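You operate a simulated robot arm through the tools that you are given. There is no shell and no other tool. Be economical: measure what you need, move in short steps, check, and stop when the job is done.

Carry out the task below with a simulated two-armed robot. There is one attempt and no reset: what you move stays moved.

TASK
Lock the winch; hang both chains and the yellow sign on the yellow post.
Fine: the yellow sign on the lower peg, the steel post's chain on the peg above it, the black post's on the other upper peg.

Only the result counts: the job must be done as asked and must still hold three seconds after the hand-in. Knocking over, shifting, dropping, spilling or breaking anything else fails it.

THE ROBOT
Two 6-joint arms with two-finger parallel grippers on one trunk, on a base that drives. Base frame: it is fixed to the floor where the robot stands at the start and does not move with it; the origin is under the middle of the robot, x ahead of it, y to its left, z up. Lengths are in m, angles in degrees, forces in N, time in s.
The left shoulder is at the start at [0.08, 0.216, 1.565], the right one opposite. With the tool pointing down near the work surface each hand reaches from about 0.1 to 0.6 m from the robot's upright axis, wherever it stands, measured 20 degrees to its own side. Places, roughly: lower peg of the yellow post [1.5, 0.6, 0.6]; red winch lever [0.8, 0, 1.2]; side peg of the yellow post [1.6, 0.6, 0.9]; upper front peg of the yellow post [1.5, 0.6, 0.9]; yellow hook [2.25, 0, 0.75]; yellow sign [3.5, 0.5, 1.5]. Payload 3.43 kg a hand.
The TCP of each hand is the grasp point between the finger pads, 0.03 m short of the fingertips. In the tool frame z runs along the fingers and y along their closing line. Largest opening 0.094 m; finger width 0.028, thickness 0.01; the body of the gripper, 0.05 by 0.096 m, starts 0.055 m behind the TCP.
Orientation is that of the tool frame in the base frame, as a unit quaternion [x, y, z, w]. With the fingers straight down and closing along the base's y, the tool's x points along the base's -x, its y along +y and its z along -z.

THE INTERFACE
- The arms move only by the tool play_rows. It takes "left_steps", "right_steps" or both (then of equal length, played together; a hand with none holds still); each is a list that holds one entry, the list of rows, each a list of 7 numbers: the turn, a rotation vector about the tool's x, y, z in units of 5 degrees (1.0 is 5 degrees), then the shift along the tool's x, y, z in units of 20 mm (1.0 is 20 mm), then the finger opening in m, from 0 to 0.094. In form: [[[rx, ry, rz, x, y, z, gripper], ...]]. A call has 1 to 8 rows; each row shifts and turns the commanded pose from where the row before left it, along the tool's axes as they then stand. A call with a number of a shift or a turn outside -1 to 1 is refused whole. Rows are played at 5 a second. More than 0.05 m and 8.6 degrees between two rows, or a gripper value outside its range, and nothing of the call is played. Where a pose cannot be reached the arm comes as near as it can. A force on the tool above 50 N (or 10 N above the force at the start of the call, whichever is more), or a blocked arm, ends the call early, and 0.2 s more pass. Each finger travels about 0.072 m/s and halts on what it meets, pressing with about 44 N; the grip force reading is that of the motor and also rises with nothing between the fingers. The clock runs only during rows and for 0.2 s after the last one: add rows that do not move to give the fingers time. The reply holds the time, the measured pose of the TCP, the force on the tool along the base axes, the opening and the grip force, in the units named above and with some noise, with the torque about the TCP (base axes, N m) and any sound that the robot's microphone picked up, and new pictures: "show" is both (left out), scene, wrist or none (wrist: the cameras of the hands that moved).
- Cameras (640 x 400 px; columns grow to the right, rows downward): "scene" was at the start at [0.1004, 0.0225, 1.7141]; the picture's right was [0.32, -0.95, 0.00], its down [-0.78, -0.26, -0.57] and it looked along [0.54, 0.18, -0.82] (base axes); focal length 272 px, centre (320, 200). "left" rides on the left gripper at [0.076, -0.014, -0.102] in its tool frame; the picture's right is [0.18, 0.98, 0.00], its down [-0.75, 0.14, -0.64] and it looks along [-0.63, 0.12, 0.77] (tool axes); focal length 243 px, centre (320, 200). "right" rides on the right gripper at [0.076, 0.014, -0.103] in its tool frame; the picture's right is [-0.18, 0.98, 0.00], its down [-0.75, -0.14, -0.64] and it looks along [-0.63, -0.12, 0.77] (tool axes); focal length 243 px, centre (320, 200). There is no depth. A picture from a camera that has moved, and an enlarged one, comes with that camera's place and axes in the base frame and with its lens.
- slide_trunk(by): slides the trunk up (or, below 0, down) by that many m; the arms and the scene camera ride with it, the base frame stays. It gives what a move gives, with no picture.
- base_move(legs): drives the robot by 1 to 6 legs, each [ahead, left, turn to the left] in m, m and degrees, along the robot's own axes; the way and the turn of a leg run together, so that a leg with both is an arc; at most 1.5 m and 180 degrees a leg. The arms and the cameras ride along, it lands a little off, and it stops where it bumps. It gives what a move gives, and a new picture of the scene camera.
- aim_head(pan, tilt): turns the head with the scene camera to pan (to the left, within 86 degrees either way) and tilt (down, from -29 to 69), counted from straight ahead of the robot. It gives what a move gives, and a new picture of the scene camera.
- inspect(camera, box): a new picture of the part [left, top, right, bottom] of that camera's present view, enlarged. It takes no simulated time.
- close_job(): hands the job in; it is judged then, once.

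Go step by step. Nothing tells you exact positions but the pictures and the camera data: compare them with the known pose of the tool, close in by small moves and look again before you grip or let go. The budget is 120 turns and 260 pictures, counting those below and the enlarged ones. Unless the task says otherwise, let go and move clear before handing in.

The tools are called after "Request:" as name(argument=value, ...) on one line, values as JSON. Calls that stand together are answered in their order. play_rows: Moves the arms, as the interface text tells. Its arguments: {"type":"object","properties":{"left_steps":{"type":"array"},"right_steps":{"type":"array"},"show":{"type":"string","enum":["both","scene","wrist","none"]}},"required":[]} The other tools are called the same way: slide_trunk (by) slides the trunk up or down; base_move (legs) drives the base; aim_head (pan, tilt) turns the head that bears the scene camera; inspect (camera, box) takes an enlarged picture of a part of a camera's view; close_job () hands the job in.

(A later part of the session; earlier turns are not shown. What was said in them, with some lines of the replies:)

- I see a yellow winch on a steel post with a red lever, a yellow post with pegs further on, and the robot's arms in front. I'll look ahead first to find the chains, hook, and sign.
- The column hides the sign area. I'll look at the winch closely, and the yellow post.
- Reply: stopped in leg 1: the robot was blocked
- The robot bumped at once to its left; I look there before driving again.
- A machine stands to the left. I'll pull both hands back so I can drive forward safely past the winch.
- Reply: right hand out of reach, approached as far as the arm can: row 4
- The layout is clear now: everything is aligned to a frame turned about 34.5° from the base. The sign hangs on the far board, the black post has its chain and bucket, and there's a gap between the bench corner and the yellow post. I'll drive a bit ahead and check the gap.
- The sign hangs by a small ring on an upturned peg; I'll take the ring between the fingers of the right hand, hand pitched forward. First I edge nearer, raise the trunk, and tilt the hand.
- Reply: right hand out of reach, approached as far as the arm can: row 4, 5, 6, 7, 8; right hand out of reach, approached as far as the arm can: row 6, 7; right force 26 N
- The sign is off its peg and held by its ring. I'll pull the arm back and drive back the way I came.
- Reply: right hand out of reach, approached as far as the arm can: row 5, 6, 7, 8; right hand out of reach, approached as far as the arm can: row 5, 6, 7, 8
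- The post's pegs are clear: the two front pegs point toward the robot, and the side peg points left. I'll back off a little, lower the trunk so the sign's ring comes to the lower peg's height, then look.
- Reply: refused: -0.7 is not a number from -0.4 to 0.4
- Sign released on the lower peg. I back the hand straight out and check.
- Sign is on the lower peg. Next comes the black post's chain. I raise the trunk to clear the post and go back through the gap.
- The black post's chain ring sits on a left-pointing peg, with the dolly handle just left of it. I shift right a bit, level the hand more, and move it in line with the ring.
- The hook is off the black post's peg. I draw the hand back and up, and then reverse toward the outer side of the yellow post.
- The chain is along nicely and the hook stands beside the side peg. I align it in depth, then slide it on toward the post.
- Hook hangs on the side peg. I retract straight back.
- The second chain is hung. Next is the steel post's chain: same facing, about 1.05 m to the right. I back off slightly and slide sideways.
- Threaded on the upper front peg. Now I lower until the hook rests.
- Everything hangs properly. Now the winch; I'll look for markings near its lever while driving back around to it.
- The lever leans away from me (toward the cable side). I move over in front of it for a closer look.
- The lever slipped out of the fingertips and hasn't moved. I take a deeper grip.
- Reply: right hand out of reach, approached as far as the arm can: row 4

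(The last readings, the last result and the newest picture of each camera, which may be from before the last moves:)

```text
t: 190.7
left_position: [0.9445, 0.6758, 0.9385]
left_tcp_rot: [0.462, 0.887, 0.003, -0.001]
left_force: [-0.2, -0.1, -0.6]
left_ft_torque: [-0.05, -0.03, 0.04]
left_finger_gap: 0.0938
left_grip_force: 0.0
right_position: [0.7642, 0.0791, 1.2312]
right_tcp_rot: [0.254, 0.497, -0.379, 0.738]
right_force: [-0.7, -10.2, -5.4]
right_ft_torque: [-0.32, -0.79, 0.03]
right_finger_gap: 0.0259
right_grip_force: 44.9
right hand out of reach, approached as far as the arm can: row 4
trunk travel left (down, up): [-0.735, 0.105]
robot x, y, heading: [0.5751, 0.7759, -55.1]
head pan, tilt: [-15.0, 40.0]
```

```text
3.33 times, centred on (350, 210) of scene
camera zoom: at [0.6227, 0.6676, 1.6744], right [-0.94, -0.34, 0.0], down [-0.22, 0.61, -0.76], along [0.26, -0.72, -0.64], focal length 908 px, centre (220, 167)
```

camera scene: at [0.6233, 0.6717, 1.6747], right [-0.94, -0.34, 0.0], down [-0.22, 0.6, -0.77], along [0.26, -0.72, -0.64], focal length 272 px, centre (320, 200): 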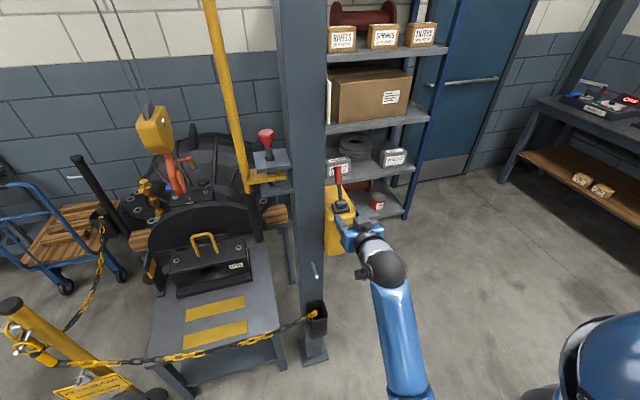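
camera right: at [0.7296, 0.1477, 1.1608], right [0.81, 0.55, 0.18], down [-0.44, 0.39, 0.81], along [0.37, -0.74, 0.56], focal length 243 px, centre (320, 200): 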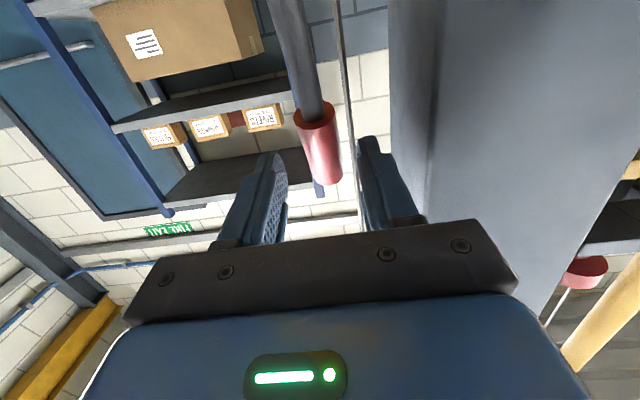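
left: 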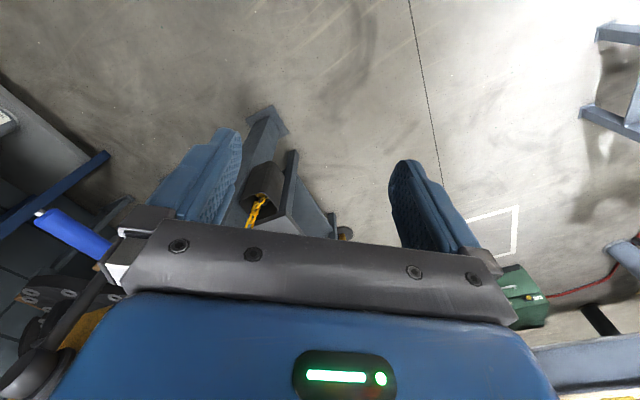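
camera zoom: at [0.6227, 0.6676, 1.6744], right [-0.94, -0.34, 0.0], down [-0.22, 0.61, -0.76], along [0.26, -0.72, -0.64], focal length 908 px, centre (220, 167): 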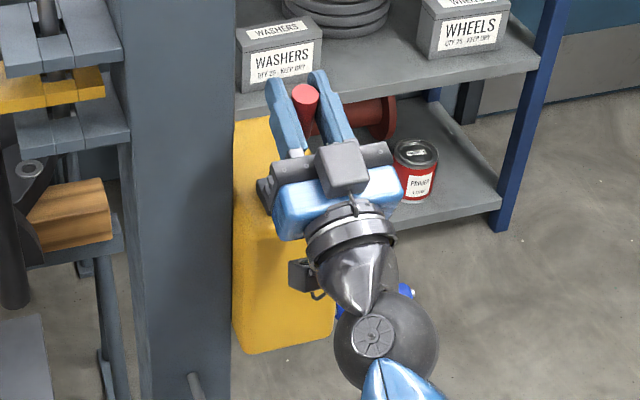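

Request:
play_rows(right_steps=[[[0, 0.3, 0, 0, 0, -0.45, 0.01], [0, 0.3, 0, 0, 0, -0.45, 0.01], [0, 0.3, 0, 0, 0, -0.45, 0.01]]], show="none")

Request:
inspect(camera="scene", box=[310, 150, 390, 270])

Request:
inspect(camera="right", box=[200, 60, 420, 240])

```text
t: 191.5
left_position: [0.9429, 0.6762, 0.9408]
left_tcp_rot: [0.463, 0.887, 0.002, 0.0]
left_force: [0.4, 0.3, 0.3]
left_ft_torque: [-0.03, 0.02, 0.01]
left_finger_gap: 0.0943
left_grip_force: 0.1
right_position: [0.7523, 0.0939, 1.2252]
right_tcp_rot: [0.259, 0.499, -0.382, 0.734]
right_force: [-9.2, -14.5, 2.7]
right_ft_torque: [-0.45, -0.68, 0.12]
right_finger_gap: 0.0261
right_grip_force: 44.7
right hand out of reach, approached as far as the arm can: row 2, 3
trunk travel left (down, up): [-0.735, 0.105]
robot x, y, heading: [0.5746, 0.782, -55.0]
head pan, tilt: [-15.0, 40.0]
```

```text
3.33 times, centred on (350, 210) of scene
camera zoom: at [0.6205, 0.6685, 1.6746], right [-0.94, -0.34, 0.0], down [-0.22, 0.61, -0.76], along [0.26, -0.72, -0.64], focal length 908 px, centre (220, 167)
```

zoom: 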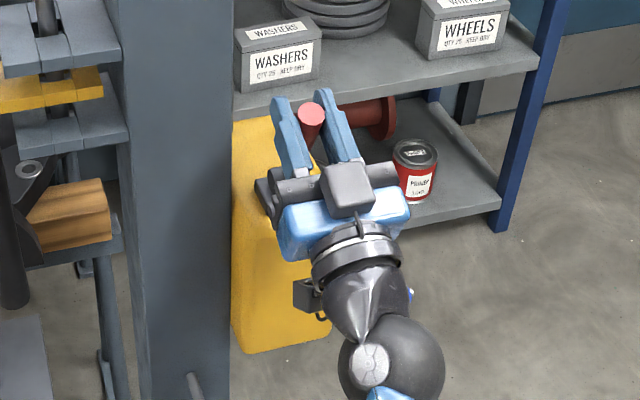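

```text
2.22 times, centred on (310, 150) of right
camera zoom: at [0.7249, 0.1567, 1.1169], right [0.76, 0.62, 0.17], down [-0.62, 0.63, 0.46], along [0.18, -0.46, 0.87], focal length 539 px, centre (342, 311)
```

zoom: 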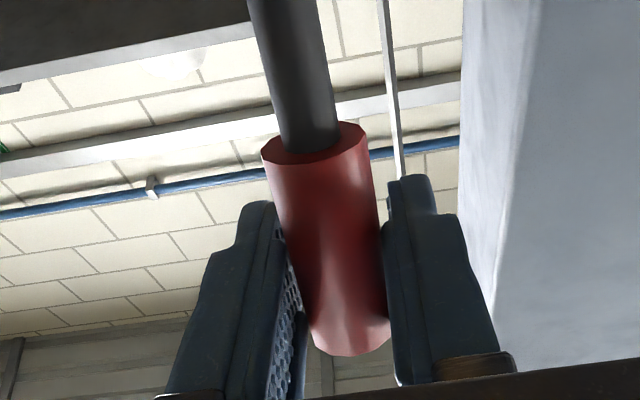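

Request:
play_rows(right_steps=[[[0, 0, 0, 0, 0, 0, 0.04], [0, 0, 0, 0, 0, 0, 0.06], [0, 0, 0, 0, 0, -0.8, 0.06], [0, 0.5, 0, 0, 0, -0.8, 0.06], [0, 1, 0, 0.2, 0, -0.8, 0.06], [0, 1, 0, 0.2, 0, -0.8, 0.06], [0, 1, 0, 0.2, 0, -0.5, 0.06], [0, 1, 0, 0.2, 0, -0.5, 0.06]]], show="wrist")

Request:
inspect(camera="scene", box=[310, 150, 390, 270])

```text
t: 193.3
left_position: [0.9454, 0.6785, 0.9403]
left_tcp_rot: [0.462, 0.887, 0.001, 0.0]
left_force: [-0.1, -0.6, 0.4]
left_ft_torque: [0.03, 0.04, 0.0]
left_finger_gap: 0.0938
left_grip_force: 0.1
right_position: [0.7121, 0.161, 1.1884]
right_tcp_rot: [0.333, 0.64, -0.32, 0.614]
right_force: [0.1, -0.3, 0.0]
right_ft_torque: [0.0, -0.02, 0.0]
right_finger_gap: 0.06
right_grip_force: 0.1
trunk travel left (down, up): [-0.735, 0.105]
robot x, y, heading: [0.5732, 0.7783, -54.9]
head pan, tilt: [-15.0, 40.0]
camera right: at [0.663, 0.2549, 1.1168], right [0.81, 0.56, 0.18], down [-0.47, 0.42, 0.78], along [0.36, -0.72, 0.6], focal length 243 px, centre (320, 200)
```

right: 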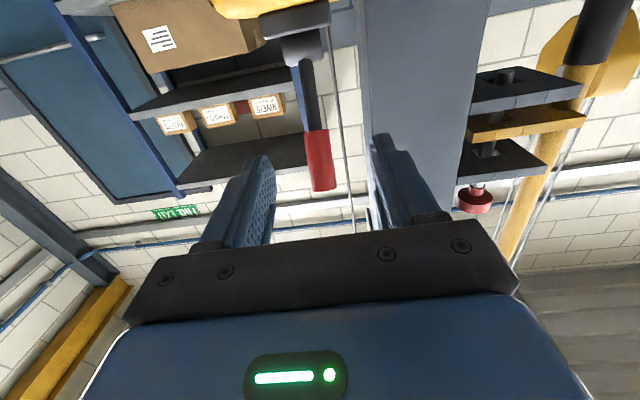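

```text
3.33 times, centred on (350, 210) of scene
camera zoom: at [0.6234, 0.6724, 1.6747], right [-0.94, -0.34, 0.0], down [-0.22, 0.6, -0.77], along [0.26, -0.72, -0.64], focal length 908 px, centre (220, 167)
```

zoom: 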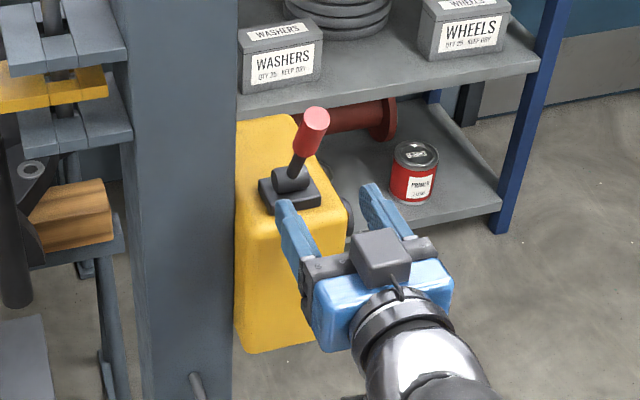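

Request:
play_rows(right_steps=[[[0, 0, 0, -0.5, -0.1, 0.4, 0.05], [0, 0, 0, -0.4, -0.1, 0.9, 0.05], [0, 0, 0, -0.3, -0.1, 0.9, 0.05], [0, 0, 0, -0.2, -0.1, 1, 0.05], [0, 0, 0, 0, 0, 1, 0.05], [0, 0, 0, 0, 0, 0, 0.03], [0, 0, 0, 0, 0, 0, 0.01], [0, 0, 0, 0, 0, 0, 0.01]]], show="wrist")

```text
t: 195.1
left_position: [0.9463, 0.6787, 0.9396]
left_tcp_rot: [0.462, 0.887, 0.0, -0.001]
left_force: [-0.6, -0.4, 0.5]
left_ft_torque: [0.01, -0.01, 0.01]
left_finger_gap: 0.0941
left_grip_force: 0.0
right_position: [0.7573, 0.0875, 1.2121]
right_tcp_rot: [0.332, 0.64, -0.32, 0.615]
right_force: [7.8, 1.8, -3.2]
right_ft_torque: [0.28, -0.45, 0.25]
right_finger_gap: 0.026
right_grip_force: 44.6
trunk travel left (down, up): [-0.735, 0.105]
robot x, y, heading: [0.5761, 0.7781, -55.1]
head pan, tilt: [-15.0, 40.0]
camera right: at [0.7071, 0.1819, 1.1403], right [0.81, 0.56, 0.18], down [-0.47, 0.42, 0.78], along [0.36, -0.71, 0.6], focal length 243 px, centre (320, 200)
```

right: 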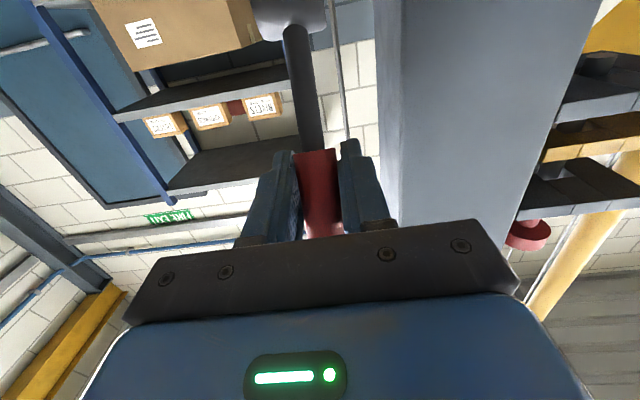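

Request:
play_rows(right_steps=[[[0, -1, 0, 0.2, 0, -0.345, 0.01], [0, -1, 0, 0.21, 0, -0.355, 0.01], [0, -1, 0, 0.23, 0, -0.3, 0.01]]], show="none")

Request:
inspect(camera="right", box=[200, 60, 420, 240])

Request:
inspect(camera="scene", box=[310, 150, 390, 270])

```text
t: 195.9
left_position: [0.9457, 0.678, 0.9397]
left_tcp_rot: [0.462, 0.887, 0.0, 0.0]
left_force: [-0.4, 0.0, -0.1]
left_ft_torque: [-0.01, 0.0, -0.02]
left_finger_gap: 0.094
left_grip_force: 0.2
right_position: [0.7454, 0.1037, 1.1979]
right_tcp_rot: [0.288, 0.555, -0.36, 0.693]
right_force: [9.6, -3.0, 4.1]
right_ft_torque: [1.11, 0.16, 0.53]
right_finger_gap: 0.022
right_grip_force: 40.7
trunk travel left (down, up): [-0.735, 0.105]
robot x, y, heading: [0.5745, 0.7742, -55.0]
head pan, tilt: [-15.0, 40.0]
```

```text
2.22 times, centred on (310, 150) of right
camera zoom: at [0.709, 0.1794, 1.1018], right [0.78, 0.6, 0.18], down [-0.57, 0.57, 0.6], along [0.25, -0.57, 0.78], focal length 539 px, centre (342, 311)
```

zoom: 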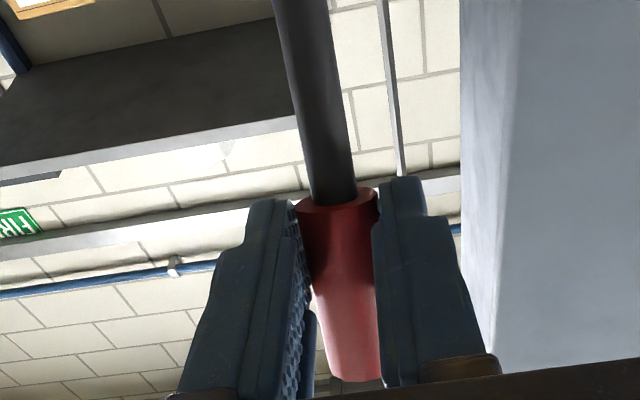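

```text
3.33 times, centred on (350, 210) of scene
camera zoom: at [0.626, 0.6719, 1.6745], right [-0.94, -0.34, 0.0], down [-0.22, 0.6, -0.77], along [0.26, -0.72, -0.64], focal length 908 px, centre (220, 167)
```

zoom: 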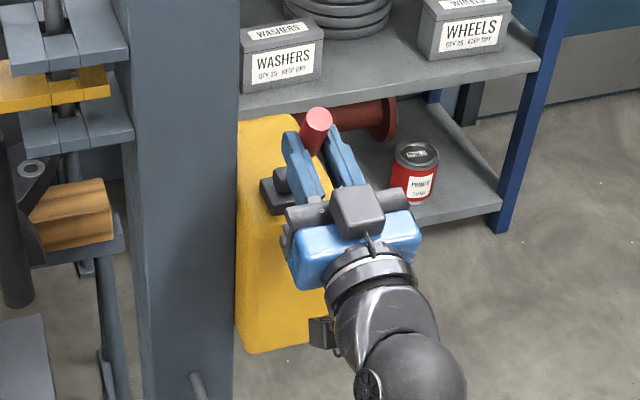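

The lever has come to its stop and the fingers slip on it now. I let go and back away.

Request:
play_rows(right_steps=[[[0, 0, 0, 0, 0, 0, 0.04], [0, 0, 0, 0, 0, 0, 0.06], [0, 0.5, 0, 0, 0, -0.8, 0.06], [0, 0.5, 0, 0, 0, -0.8, 0.06], [0, 0.5, 0, 0, 0, -0.8, 0.06], [0, 0.5, 0, 0, 0, -0.8, 0.06], [0, 0.5, 0, 0, 0, -0.8, 0.06], [0, 0.5, 0, 0, 0, -0.8, 0.06]]], show="both")

Request:
inspect(camera="scene", box=[310, 150, 390, 270])

```text
t: 197.7
left_position: [0.9457, 0.6793, 0.9408]
left_tcp_rot: [0.461, 0.887, 0.0, 0.0]
left_force: [-0.6, 0.4, 0.0]
left_ft_torque: [0.03, -0.02, -0.02]
left_finger_gap: 0.0939
left_grip_force: 0.0
right_position: [0.6872, 0.1823, 1.1887]
right_tcp_rot: [0.332, 0.639, -0.32, 0.615]
right_force: [0.1, 0.2, -1.6]
right_ft_torque: [-0.01, -0.03, 0.0]
right_finger_gap: 0.0601
right_grip_force: 0.1
trunk travel left (down, up): [-0.735, 0.105]
robot x, y, heading: [0.5781, 0.776, -54.8]
head pan, tilt: [-15.0, 40.0]
camera scene: at [0.6231, 0.6729, 1.6748], right [-0.94, -0.34, 0.0], down [-0.22, 0.6, -0.77], along [0.26, -0.72, -0.64], focal length 272 px, centre (320, 200)
camera right: at [0.6383, 0.2748, 1.1164], right [0.81, 0.56, 0.18], down [-0.47, 0.42, 0.78], along [0.36, -0.71, 0.6], focal length 243 px, centre (320, 200)
```

scene: 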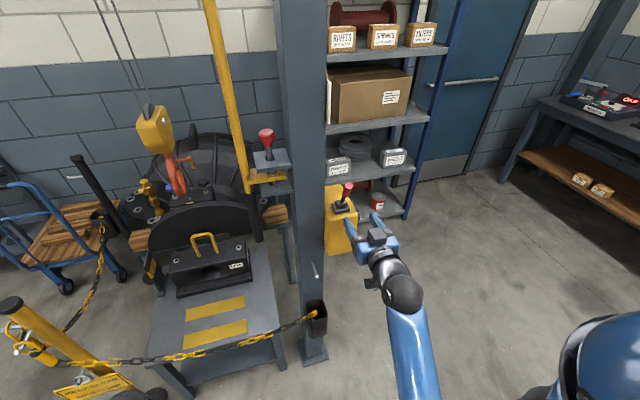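
right: 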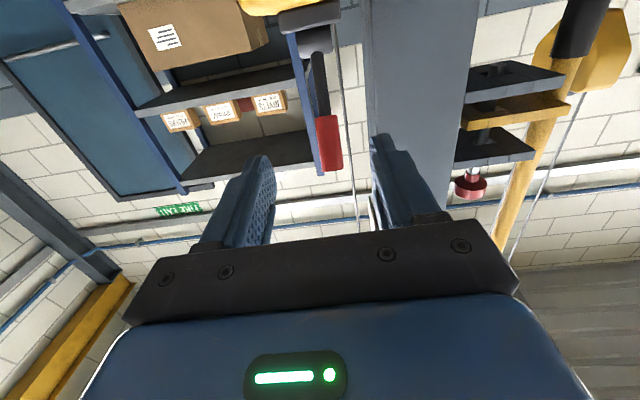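

```text
3.33 times, centred on (350, 210) of scene
camera zoom: at [0.6231, 0.6729, 1.6748], right [-0.94, -0.34, 0.0], down [-0.22, 0.6, -0.77], along [0.26, -0.72, -0.64], focal length 908 px, centre (220, 167)
```

zoom: 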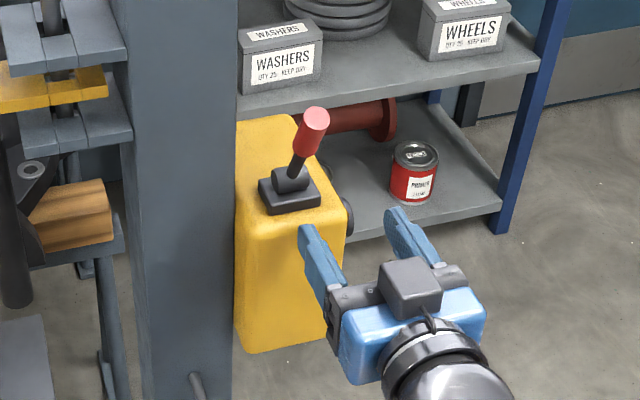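

Request:
inspect(camera="scene", box=[0, 200, 340, 400])

Request:
aim_head(pan=25, tilt=40)

Request:
inspect(camera="scene", box=[200, 120, 440, 340])

```text
1.88 times, centred on (170, 300) of scene
camera zoom: at [0.6231, 0.6729, 1.6748], right [-0.94, -0.34, 0.0], down [-0.22, 0.6, -0.77], along [0.26, -0.72, -0.64], focal length 513 px, centre (602, 12)
```

zoom: 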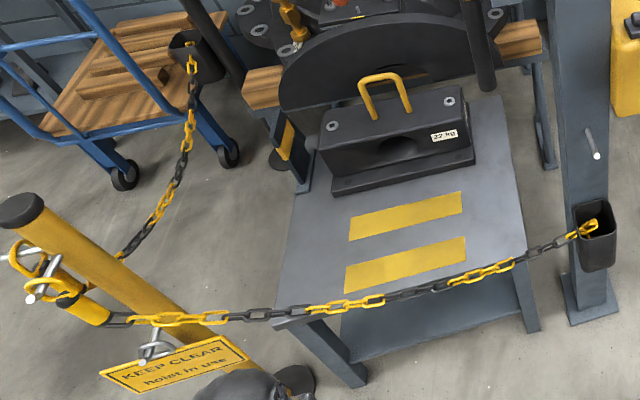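

```text
t: 198.8
left_position: [0.9449, 0.6789, 0.9392]
left_tcp_rot: [0.461, 0.887, 0.001, 0.0]
left_force: [0.4, 0.0, 0.1]
left_ft_torque: [-0.01, 0.01, -0.02]
left_finger_gap: 0.0939
left_grip_force: 0.0
right_position: [0.6876, 0.18, 1.188]
right_tcp_rot: [0.331, 0.639, -0.32, 0.616]
right_force: [-0.1, -0.5, -0.2]
right_ft_torque: [0.01, -0.04, -0.03]
right_finger_gap: 0.0601
right_grip_force: 0.1
trunk travel left (down, up): [-0.735, 0.105]
robot x, y, heading: [0.5758, 0.7773, -55.0]
head pan, tilt: [25.0, 40.0]
camera scene: at [0.6679, 0.7097, 1.6747], right [-0.5, -0.87, 0.0], down [-0.56, 0.32, -0.77], along [0.66, -0.38, -0.64], focal length 272 px, centre (320, 200)
```

scene: 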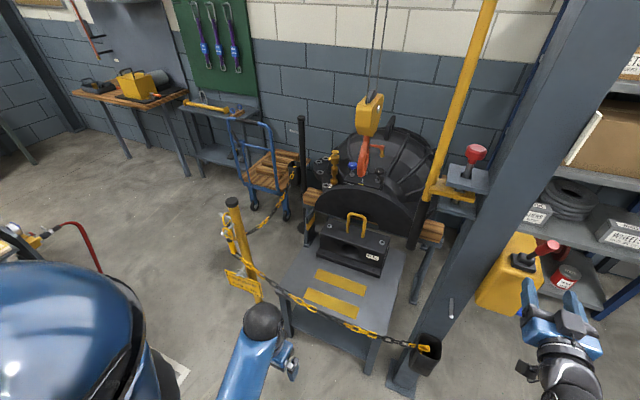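

```text
1.82 times, centred on (320, 230) of scene
camera zoom: at [0.6679, 0.7097, 1.6747], right [-0.5, -0.87, 0.0], down [-0.56, 0.32, -0.77], along [0.66, -0.38, -0.64], focal length 495 px, centre (320, 146)
```

zoom: 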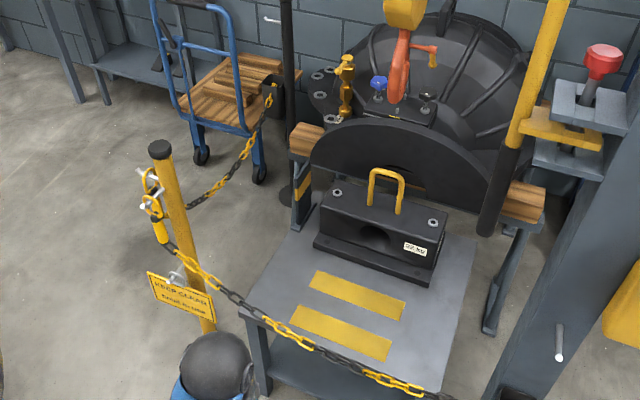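

The winch lever is at its other stop, both chains and the sign hang on their pegs, and both hands are clear. I'm handing in.

Request:
close_job()

```text
The job is handed in.
```

I threw the winch lever over to its far stop and hung both chains and the yellow sign on the yellow post as you asked. The job is handed in.

- **Sign:** it hangs by its ring on the lower peg.
- **Steel post's chain:** its hook is on the upper front peg, directly above the sign.
- **Black post's chain:** its hook is on the side peg, the other upper one.
- **Winch:** I found no "lock" marking on it. The lever started at one end of its swing and is now at the other, and I took that as locked. The LOWER and LIFT labels sit either side of the crank, so I read them as crank directions.

At the start the robot bumped something on its left and stopped at once. I saw nothing knocked over or moved in the pictures I took afterwards.
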